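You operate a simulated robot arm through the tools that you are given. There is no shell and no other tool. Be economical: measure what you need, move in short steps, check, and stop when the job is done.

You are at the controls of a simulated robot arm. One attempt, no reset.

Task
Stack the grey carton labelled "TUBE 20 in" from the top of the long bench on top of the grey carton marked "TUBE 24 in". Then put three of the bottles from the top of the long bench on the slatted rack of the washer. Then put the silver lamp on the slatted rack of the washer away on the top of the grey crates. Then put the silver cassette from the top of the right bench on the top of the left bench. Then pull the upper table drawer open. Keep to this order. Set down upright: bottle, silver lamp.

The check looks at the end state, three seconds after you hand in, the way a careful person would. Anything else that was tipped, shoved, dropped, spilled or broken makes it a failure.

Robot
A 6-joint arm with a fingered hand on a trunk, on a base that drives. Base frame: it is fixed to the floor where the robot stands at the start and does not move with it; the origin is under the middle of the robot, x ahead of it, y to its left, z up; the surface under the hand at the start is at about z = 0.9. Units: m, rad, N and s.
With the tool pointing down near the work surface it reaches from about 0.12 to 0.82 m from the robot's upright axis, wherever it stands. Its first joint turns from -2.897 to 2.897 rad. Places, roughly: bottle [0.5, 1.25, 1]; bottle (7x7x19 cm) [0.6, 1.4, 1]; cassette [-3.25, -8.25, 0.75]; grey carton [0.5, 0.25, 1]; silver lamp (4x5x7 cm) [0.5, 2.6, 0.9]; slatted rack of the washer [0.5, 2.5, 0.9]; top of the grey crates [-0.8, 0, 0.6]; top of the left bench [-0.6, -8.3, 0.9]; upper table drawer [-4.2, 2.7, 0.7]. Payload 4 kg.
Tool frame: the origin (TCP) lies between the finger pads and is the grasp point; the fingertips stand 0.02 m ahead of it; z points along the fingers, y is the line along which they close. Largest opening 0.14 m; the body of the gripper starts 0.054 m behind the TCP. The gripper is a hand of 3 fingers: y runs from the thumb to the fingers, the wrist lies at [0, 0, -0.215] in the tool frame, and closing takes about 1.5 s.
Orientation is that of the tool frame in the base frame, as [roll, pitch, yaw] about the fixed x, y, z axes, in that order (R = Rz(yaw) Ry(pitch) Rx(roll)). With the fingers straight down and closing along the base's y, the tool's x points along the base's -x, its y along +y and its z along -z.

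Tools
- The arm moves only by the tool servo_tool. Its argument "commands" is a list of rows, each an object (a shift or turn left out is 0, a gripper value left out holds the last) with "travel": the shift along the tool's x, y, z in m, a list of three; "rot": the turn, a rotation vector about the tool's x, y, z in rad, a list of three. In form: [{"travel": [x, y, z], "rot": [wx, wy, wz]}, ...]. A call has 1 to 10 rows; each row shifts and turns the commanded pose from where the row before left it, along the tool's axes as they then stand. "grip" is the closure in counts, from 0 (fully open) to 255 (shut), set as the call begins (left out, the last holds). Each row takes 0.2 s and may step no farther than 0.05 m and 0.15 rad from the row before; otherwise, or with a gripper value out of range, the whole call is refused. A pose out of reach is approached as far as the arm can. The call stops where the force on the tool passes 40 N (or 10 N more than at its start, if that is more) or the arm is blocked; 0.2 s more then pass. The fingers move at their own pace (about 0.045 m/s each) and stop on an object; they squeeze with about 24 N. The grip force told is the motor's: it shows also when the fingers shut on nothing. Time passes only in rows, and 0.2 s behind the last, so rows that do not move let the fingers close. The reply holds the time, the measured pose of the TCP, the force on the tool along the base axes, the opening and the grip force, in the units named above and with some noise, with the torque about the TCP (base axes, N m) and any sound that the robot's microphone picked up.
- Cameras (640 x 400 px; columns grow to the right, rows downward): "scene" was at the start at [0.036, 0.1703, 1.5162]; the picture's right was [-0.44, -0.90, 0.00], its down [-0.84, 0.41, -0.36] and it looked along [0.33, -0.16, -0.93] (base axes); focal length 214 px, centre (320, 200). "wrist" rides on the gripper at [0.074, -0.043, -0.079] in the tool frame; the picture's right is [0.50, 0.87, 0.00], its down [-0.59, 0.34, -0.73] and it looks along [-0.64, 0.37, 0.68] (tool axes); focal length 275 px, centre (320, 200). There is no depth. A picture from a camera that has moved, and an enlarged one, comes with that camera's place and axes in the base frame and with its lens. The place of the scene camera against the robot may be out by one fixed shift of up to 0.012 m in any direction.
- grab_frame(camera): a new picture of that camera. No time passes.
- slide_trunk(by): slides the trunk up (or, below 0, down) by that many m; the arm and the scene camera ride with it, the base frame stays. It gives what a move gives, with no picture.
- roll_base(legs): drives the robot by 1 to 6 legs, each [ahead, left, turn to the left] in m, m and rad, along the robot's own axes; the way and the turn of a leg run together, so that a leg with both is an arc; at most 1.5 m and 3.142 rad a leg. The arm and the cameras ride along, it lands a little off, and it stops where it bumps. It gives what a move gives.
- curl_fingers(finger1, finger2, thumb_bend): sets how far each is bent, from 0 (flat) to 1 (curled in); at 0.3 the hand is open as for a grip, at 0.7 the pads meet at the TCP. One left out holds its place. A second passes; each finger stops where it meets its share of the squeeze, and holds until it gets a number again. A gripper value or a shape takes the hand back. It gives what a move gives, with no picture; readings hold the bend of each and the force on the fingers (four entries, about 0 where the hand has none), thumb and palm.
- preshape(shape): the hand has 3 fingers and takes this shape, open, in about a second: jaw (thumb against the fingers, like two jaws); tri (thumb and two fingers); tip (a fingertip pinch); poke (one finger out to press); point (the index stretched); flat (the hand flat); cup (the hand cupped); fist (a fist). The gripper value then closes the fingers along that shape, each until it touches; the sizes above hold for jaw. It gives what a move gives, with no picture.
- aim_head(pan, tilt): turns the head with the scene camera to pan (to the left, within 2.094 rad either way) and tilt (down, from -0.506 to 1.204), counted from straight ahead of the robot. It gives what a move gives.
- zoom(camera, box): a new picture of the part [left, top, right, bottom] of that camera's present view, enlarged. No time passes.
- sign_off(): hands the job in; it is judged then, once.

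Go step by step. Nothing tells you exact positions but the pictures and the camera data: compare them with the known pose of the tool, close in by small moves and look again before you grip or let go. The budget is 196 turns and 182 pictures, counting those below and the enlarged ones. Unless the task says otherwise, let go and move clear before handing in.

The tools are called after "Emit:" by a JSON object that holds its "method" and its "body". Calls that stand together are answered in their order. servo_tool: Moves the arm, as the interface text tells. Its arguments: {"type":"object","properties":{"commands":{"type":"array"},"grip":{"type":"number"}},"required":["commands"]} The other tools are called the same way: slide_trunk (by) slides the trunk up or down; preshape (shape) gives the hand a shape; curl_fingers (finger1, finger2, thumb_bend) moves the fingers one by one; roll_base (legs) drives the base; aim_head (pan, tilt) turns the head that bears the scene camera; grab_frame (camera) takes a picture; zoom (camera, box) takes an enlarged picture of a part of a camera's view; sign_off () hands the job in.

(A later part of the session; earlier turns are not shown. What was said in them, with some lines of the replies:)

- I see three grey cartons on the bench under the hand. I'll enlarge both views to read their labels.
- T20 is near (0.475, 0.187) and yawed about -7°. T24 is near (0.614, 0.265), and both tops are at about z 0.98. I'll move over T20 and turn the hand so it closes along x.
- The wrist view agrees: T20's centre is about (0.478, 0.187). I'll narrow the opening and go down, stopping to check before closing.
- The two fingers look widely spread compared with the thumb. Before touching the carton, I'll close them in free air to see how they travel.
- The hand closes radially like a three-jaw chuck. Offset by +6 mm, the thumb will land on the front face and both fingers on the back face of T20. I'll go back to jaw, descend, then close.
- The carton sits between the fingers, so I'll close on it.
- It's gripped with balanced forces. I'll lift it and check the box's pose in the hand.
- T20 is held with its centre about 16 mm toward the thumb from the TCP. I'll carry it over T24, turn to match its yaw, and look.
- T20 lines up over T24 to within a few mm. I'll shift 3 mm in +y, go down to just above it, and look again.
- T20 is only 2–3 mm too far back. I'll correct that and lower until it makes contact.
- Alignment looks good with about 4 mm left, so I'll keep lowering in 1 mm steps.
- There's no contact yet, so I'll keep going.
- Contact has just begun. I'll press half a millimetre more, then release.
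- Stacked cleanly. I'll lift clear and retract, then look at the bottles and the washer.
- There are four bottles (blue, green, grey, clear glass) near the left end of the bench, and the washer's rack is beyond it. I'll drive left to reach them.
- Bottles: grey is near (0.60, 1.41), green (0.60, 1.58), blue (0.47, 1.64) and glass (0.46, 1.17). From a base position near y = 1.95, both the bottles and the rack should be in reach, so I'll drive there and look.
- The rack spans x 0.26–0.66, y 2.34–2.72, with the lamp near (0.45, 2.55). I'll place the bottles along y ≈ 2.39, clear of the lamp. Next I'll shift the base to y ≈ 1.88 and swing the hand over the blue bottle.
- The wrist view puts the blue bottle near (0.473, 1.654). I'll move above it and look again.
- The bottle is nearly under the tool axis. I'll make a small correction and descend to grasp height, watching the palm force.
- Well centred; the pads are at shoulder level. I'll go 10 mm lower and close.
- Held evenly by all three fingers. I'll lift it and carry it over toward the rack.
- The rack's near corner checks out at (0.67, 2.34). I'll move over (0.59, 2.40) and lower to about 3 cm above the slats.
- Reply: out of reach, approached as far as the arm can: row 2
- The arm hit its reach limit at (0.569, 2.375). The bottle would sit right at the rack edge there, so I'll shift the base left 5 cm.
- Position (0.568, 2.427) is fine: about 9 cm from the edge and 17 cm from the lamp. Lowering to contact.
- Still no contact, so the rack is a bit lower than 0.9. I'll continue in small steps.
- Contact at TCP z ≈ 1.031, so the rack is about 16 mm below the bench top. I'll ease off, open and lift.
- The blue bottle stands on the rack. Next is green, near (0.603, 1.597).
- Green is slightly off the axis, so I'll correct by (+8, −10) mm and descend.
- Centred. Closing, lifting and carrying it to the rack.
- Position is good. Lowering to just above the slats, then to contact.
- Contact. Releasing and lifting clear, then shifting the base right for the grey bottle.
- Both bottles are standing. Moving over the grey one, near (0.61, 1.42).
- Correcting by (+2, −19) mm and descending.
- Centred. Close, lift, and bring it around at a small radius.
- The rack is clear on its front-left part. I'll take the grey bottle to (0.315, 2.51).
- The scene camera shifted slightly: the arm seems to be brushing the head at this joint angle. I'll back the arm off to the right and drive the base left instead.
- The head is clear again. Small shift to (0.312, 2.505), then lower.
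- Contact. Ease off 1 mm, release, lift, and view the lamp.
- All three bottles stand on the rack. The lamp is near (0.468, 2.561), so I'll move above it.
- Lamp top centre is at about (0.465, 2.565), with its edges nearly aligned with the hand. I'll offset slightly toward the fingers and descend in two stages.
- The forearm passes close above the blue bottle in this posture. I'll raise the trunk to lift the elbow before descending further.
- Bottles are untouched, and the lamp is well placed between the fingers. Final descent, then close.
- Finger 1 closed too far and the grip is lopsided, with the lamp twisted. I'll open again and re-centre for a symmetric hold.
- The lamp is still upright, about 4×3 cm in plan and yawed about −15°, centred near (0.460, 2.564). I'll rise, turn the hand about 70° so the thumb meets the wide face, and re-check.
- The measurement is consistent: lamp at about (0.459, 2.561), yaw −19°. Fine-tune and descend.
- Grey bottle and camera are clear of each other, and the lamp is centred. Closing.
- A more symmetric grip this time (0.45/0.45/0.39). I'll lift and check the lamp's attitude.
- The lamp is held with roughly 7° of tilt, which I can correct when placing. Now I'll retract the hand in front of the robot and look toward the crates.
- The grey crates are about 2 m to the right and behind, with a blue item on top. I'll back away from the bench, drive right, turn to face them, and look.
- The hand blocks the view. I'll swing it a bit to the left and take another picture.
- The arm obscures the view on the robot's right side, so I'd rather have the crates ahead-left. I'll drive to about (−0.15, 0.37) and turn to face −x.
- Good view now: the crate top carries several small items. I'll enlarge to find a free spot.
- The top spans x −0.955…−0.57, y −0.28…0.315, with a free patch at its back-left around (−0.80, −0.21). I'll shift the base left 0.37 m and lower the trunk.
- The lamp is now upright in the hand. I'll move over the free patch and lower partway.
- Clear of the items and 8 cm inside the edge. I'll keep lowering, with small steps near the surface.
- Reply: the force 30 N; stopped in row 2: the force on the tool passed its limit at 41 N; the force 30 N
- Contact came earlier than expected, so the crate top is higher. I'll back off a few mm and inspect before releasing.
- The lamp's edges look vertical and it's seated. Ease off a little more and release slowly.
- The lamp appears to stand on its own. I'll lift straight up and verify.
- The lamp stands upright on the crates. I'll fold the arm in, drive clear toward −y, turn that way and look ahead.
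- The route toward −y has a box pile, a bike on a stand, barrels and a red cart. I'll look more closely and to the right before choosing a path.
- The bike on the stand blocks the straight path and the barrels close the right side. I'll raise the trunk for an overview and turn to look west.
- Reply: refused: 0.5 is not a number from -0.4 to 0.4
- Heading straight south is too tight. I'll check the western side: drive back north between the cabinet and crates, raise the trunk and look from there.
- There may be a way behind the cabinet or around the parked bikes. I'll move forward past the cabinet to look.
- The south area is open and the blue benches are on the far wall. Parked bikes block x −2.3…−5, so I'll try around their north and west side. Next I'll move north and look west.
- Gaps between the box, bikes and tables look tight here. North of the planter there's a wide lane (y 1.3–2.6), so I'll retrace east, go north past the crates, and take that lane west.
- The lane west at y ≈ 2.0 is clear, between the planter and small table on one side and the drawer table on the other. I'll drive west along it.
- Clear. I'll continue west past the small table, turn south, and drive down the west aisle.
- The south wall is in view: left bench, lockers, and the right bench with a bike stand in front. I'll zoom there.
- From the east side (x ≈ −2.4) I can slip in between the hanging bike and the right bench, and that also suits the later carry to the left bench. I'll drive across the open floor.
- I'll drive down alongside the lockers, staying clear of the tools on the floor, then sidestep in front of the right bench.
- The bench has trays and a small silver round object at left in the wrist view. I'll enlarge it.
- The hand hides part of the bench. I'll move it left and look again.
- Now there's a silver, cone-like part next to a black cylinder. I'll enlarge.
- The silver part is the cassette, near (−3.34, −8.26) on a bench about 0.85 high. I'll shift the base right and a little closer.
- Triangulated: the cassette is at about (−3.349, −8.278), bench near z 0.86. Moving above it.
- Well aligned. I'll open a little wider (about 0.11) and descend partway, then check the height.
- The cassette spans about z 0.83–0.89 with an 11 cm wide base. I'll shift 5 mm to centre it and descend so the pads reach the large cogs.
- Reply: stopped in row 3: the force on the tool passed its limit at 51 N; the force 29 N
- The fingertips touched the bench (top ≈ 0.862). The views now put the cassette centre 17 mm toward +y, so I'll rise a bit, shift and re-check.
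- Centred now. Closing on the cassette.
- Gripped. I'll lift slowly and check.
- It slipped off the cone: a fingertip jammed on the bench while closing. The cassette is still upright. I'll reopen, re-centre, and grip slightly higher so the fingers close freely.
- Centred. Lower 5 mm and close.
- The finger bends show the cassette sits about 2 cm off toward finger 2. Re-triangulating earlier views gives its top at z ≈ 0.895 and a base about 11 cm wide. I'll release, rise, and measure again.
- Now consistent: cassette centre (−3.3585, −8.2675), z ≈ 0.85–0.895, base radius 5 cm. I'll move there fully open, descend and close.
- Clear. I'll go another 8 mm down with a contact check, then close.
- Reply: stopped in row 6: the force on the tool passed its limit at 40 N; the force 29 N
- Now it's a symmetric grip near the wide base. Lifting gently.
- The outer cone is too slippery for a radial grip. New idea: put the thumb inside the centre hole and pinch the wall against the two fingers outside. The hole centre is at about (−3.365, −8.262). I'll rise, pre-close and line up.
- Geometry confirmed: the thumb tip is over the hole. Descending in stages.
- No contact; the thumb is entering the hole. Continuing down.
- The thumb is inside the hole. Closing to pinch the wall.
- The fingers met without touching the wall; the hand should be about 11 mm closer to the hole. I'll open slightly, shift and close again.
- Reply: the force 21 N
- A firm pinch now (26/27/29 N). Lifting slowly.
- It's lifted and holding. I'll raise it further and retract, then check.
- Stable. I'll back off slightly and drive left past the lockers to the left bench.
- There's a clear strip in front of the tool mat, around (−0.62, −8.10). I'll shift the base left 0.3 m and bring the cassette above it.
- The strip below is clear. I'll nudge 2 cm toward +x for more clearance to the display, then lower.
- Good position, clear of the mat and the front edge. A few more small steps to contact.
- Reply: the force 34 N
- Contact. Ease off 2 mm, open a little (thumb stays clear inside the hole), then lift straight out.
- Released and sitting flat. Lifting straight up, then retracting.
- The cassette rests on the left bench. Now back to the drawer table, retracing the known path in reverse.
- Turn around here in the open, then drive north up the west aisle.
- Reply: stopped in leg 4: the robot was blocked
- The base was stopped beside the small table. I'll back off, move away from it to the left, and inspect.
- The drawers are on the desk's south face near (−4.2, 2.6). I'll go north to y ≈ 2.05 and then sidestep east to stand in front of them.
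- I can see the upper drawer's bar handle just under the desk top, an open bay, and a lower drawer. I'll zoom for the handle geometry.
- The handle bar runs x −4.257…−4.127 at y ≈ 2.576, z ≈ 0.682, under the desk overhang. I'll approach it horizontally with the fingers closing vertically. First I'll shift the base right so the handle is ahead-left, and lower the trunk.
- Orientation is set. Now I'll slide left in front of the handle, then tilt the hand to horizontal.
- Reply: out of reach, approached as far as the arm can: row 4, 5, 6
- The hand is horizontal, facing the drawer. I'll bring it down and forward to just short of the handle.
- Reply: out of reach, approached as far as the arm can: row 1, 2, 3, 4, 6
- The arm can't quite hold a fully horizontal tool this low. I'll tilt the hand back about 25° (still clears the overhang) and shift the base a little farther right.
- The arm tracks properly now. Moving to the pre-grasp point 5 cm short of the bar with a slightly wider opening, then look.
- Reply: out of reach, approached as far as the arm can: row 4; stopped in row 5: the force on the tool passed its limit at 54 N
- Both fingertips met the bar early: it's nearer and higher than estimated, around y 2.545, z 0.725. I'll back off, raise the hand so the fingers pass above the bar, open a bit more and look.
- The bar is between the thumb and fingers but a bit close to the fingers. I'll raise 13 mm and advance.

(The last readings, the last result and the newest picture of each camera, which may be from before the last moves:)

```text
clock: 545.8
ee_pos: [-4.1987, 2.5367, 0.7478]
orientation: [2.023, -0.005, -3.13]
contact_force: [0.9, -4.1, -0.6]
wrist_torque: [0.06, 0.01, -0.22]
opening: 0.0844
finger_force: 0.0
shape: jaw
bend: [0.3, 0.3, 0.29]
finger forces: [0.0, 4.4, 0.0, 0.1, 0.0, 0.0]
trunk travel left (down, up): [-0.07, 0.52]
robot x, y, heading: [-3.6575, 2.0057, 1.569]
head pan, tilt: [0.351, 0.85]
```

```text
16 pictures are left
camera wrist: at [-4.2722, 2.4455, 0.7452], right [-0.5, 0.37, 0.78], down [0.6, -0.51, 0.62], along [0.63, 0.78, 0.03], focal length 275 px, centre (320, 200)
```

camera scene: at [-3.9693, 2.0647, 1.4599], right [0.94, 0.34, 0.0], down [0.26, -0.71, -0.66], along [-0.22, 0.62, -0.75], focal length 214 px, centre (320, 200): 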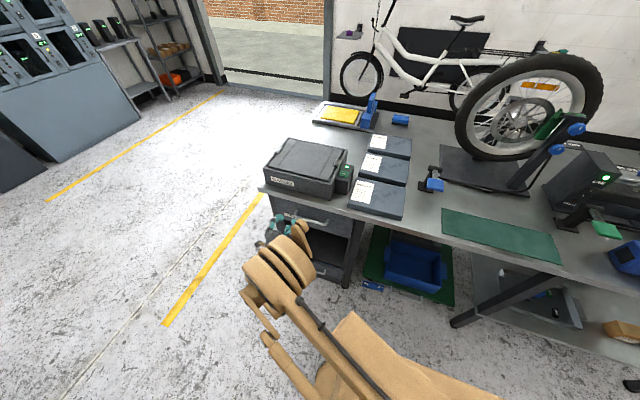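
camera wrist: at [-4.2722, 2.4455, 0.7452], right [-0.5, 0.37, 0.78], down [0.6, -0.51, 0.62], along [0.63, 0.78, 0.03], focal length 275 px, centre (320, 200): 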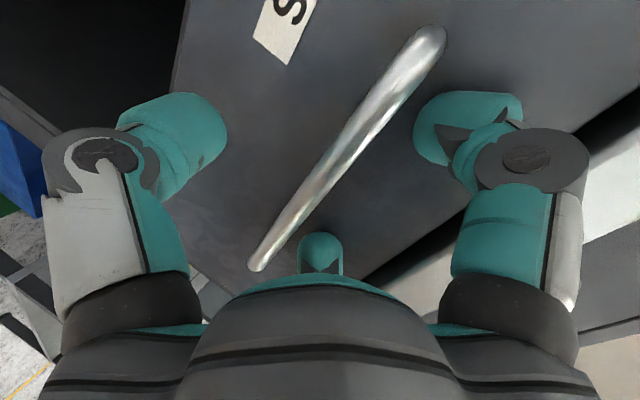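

The bar is centred just ahead of the TCP, inside the fingertips. Closing on it.

Emit:
{"method": "servo_tool", "body": {"commands": [{}, {}, {}, {}, {}, {}, {}, {}], "grip": 255}}

Emit:
{"method": "grab_frame", "body": {"camera": "wrist"}}

```text
clock: 547.6
ee_pos: [-4.1992, 2.5375, 0.7478]
orientation: [2.021, -0.001, -3.131]
contact_force: [-11.4, 2.1, 2.3]
wrist_torque: [-0.06, 0.38, -0.16]
opening: 0.0161
finger_force: 23.8
shape: jaw
bend: [0.67, 0.46, 0.68]
finger forces: [35.0, 2.0, 0.0, 0.0, 28.3, 0.0]
trunk travel left (down, up): [-0.07, 0.52]
robot x, y, heading: [-3.6546, 2.0039, 1.573]
head pan, tilt: [0.351, 0.85]
```

```text
15 pictures are left
camera wrist: at [-4.2729, 2.4459, 0.7447], right [-0.5, 0.37, 0.78], down [0.6, -0.51, 0.62], along [0.63, 0.78, 0.03], focal length 275 px, centre (320, 200)
```

wrist: 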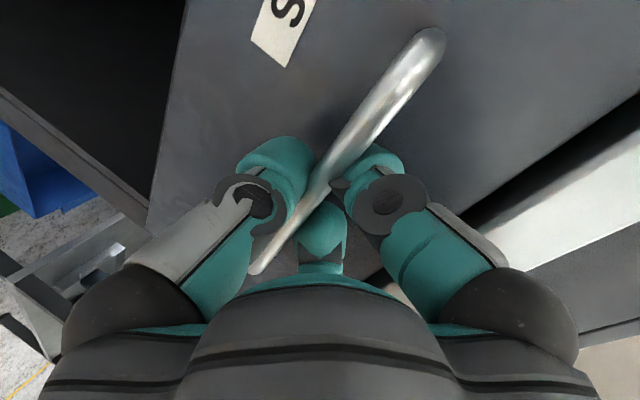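

The bar is clamped between thumb and fingers. Pulling straight back toward −y in small steps.

Emit:
{"method": "servo_tool", "body": {"commands": [{"travel": [0, -0.0043, -0.009]}, {"travel": [0, -0.0065, -0.0135]}, {"travel": [0, -0.0087, -0.018]}, {"travel": [0, -0.0087, -0.018]}, {"travel": [0, -0.0087, -0.018]}]}}

Emit:
{"method": "grab_frame", "body": {"camera": "scene"}}

```text
clock: 548.8
ee_pos: [-4.1985, 2.4518, 0.7472]
orientation: [2.023, -0.005, -3.13]
contact_force: [-21.2, -1.7, 4.0]
wrist_torque: [-0.07, 0.48, -0.12]
opening: 0.0159
finger_force: 23.8
shape: jaw
bend: [0.67, 0.46, 0.68]
finger forces: [34.4, 2.5, 0.1, 0.1, 28.4, 0.0]
trunk travel left (down, up): [-0.07, 0.52]
robot x, y, heading: [-3.6553, 2.006, 1.569]
head pan, tilt: [0.351, 0.85]
```

```text
14 pictures are left
camera scene: at [-3.8704, 2.0624, 1.4596], right [0.94, 0.34, 0.0], down [0.26, -0.71, -0.66], along [-0.23, 0.62, -0.75], focal length 214 px, centre (320, 200)
```

scene: 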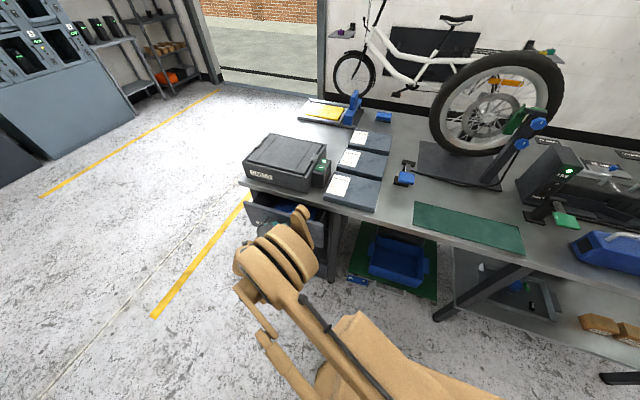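

The drawer is sliding open. Continuing the pull.

Emit:
{"method": "servo_tool", "body": {"commands": [{"travel": [0, -0.0087, -0.018]}, {"travel": [0, -0.0087, -0.018]}, {"travel": [0, -0.0087, -0.018]}, {"travel": [0, -0.0087, -0.018]}, {"travel": [0, -0.0087, -0.018]}]}}

Emit:
{"method": "zoom", "body": {"camera": "scene", "box": [200, 120, 360, 280]}}

```text
clock: 550.0
ee_pos: [-4.1979, 2.3514, 0.7467]
orientation: [2.022, -0.002, -3.131]
contact_force: [-25.9, -0.3, -1.3]
wrist_torque: [-0.1, 0.42, -0.12]
opening: 0.016
finger_force: 24.6
shape: jaw
bend: [0.67, 0.46, 0.68]
finger forces: [30.2, 2.5, 0.1, 0.0, 28.7, 0.0]
trunk travel left (down, up): [-0.07, 0.52]
robot x, y, heading: [-3.6567, 2.0047, 1.571]
head pan, tilt: [0.351, 0.85]
```

```text
2.50 times, centred on (280, 200) of scene
camera zoom: at [-3.8714, 2.0627, 1.4594], right [0.94, 0.34, 0.0], down [0.26, -0.71, -0.66], along [-0.22, 0.62, -0.75], focal length 536 px, centre (420, 200)
```

zoom: 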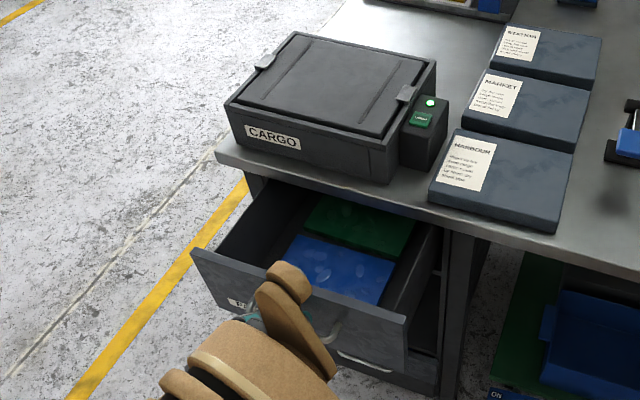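

The drawer is about 19 cm open, with its contents undisturbed. I'll pull a little more.

Emit:
{"method": "servo_tool", "body": {"commands": [{"travel": [0, -0.0087, -0.018]}, {"travel": [0, -0.0087, -0.018]}, {"travel": [0, -0.0087, -0.018]}, {}]}}

Emit:
{"method": "servo_tool", "body": {"commands": [{}, {}, {}, {}, {}, {}], "grip": 100}}

Emit:
{"method": "grab_frame", "body": {"camera": "wrist"}}

```text
clock: 551.0
ee_pos: [-4.1968, 2.2924, 0.7483]
orientation: [2.022, -0.003, -3.13]
contact_force: [-31.6, -0.7, 1.3]
wrist_torque: [-0.04, 0.49, -0.08]
opening: 0.0155
finger_force: 23.6
shape: jaw
bend: [0.67, 0.46, 0.68]
finger forces: [30.6, 2.8, 0.0, 0.0, 28.4, 0.0]
trunk travel left (down, up): [-0.07, 0.52]
robot x, y, heading: [-3.6582, 2.0065, 1.572]
head pan, tilt: [0.351, 0.85]
```

```text
clock: 552.4
ee_pos: [-4.1959, 2.2932, 0.749]
orientation: [2.023, -0.002, -3.13]
contact_force: [-0.1, 0.2, 0.3]
wrist_torque: [0.0, -0.01, 0.03]
opening: 0.0849
finger_force: 0.1
shape: jaw
bend: [0.3, 0.3, 0.29]
finger forces: [0.1, 0.1, 0.0, 0.0, 0.1, 0.0]
trunk travel left (down, up): [-0.07, 0.52]
robot x, y, heading: [-3.6558, 2.0036, 1.574]
head pan, tilt: [0.351, 0.85]
```

```text
12 pictures are left
camera wrist: at [-4.2693, 2.2017, 0.7458], right [-0.5, 0.37, 0.78], down [0.6, -0.51, 0.62], along [0.63, 0.78, 0.03], focal length 275 px, centre (320, 200)
```

wrist: 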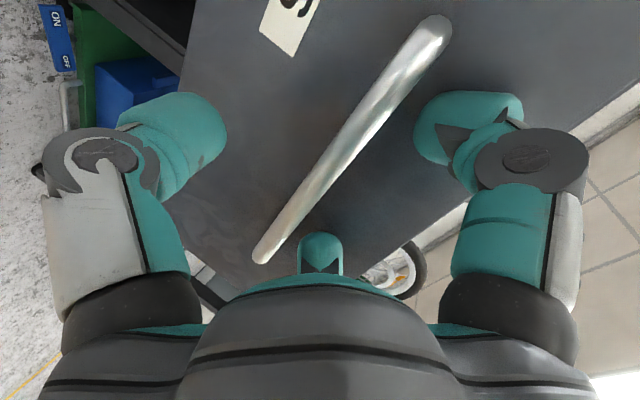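

The drawer is open about 25 cm and released. Backing the fingers off the bar, then raising clear.

Emit:
{"method": "servo_tool", "body": {"commands": [{"travel": [0, 0, -0.015]}, {"travel": [0, 0, -0.02]}, {"travel": [0, 0, -0.02]}, {"travel": [0, 0.027, -0.013]}, {"travel": [0, 0.036, -0.017]}, {"travel": [0, 0.036, -0.017]}, {"travel": [0, 0.036, -0.017]}, {}]}}

Emit:
{"method": "zoom", "body": {"camera": "scene", "box": [180, 100, 420, 300]}}

```text
clock: 554.2
ee_pos: [-4.1954, 2.2453, 0.9218]
orientation: [2.024, -0.004, -3.131]
contact_force: [-0.2, -0.3, 0.4]
wrist_torque: [0.01, 0.0, -0.02]
opening: 0.0848
finger_force: 0.0
shape: jaw
bend: [0.3, 0.3, 0.29]
finger forces: [0.0, 0.1, 0.0, 0.1, 0.1, 0.0]
trunk travel left (down, up): [-0.07, 0.52]
robot x, y, heading: [-3.6578, 2.0015, 1.572]
head pan, tilt: [0.351, 0.85]
```

```text
2.00 times, centred on (300, 200) of scene
camera zoom: at [-3.8683, 2.0628, 1.4599], right [0.94, 0.34, 0.0], down [0.26, -0.71, -0.66], along [-0.23, 0.62, -0.75], focal length 429 px, centre (360, 200)
```

zoom: 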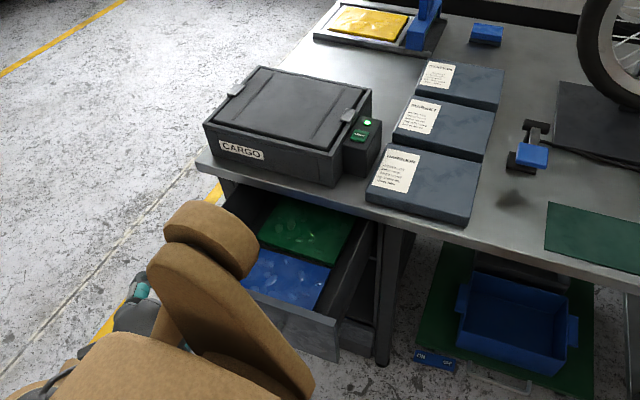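

The drawer stays open and the hand is clear. I'll check the small table I brushed earlier before handing in.

Emit:
{"method": "aim_head", "body": {"pan": 2.0, "tilt": 0.5}}

Emit:
{"method": "grab_frame", "body": {"camera": "scene"}}

```text
clock: 555.9
ee_pos: [-4.1945, 2.2448, 0.9215]
orientation: [2.022, -0.002, -3.132]
contact_force: [-0.1, -0.2, -0.3]
wrist_torque: [-0.02, 0.02, 0.0]
opening: 0.0847
finger_force: 0.1
shape: jaw
bend: [0.3, 0.3, 0.29]
finger forces: [0.1, 0.1, 0.1, 0.0, 0.0, 0.1]
trunk travel left (down, up): [-0.07, 0.52]
robot x, y, heading: [-3.6567, 2.0049, 1.576]
head pan, tilt: [2.0, 0.499]
```

```text
10 pictures are left
camera scene: at [-3.9243, 1.9516, 1.4899], right [-0.42, 0.91, 0.0], down [0.44, 0.2, -0.88], along [-0.8, -0.36, -0.48], focal length 214 px, centre (320, 200)
```

scene: 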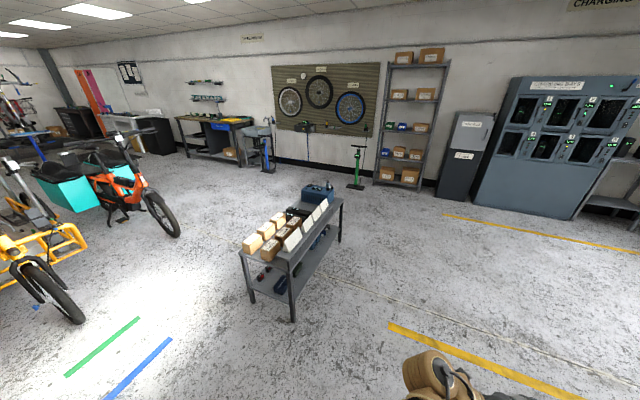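

The small table and its items look undisturbed, and every step is finished in order.

Emit:
{"method": "sign_off", "body": {}}

```text
The job is handed in.
```

I did all five steps in order and handed the job in; the result of the check hasn't come back.

- **Cartons:** "TUBE 20 in" is stacked on "TUBE 24 in".
- **Bottles:** The blue, green and grey bottles stand upright on the slatted rack.
- **Lamp:** It stands upright on the grey crates.
- **Cassette:** It lies on the left bench. The first grips slipped and nudged it a little on the right bench, but it never fell.
- **Drawer:** The upper table drawer is open about 25 cm.

On the way back the base bumped the small table by the west aisle. A look at the end showed its items in place and no clear sign that it moved.
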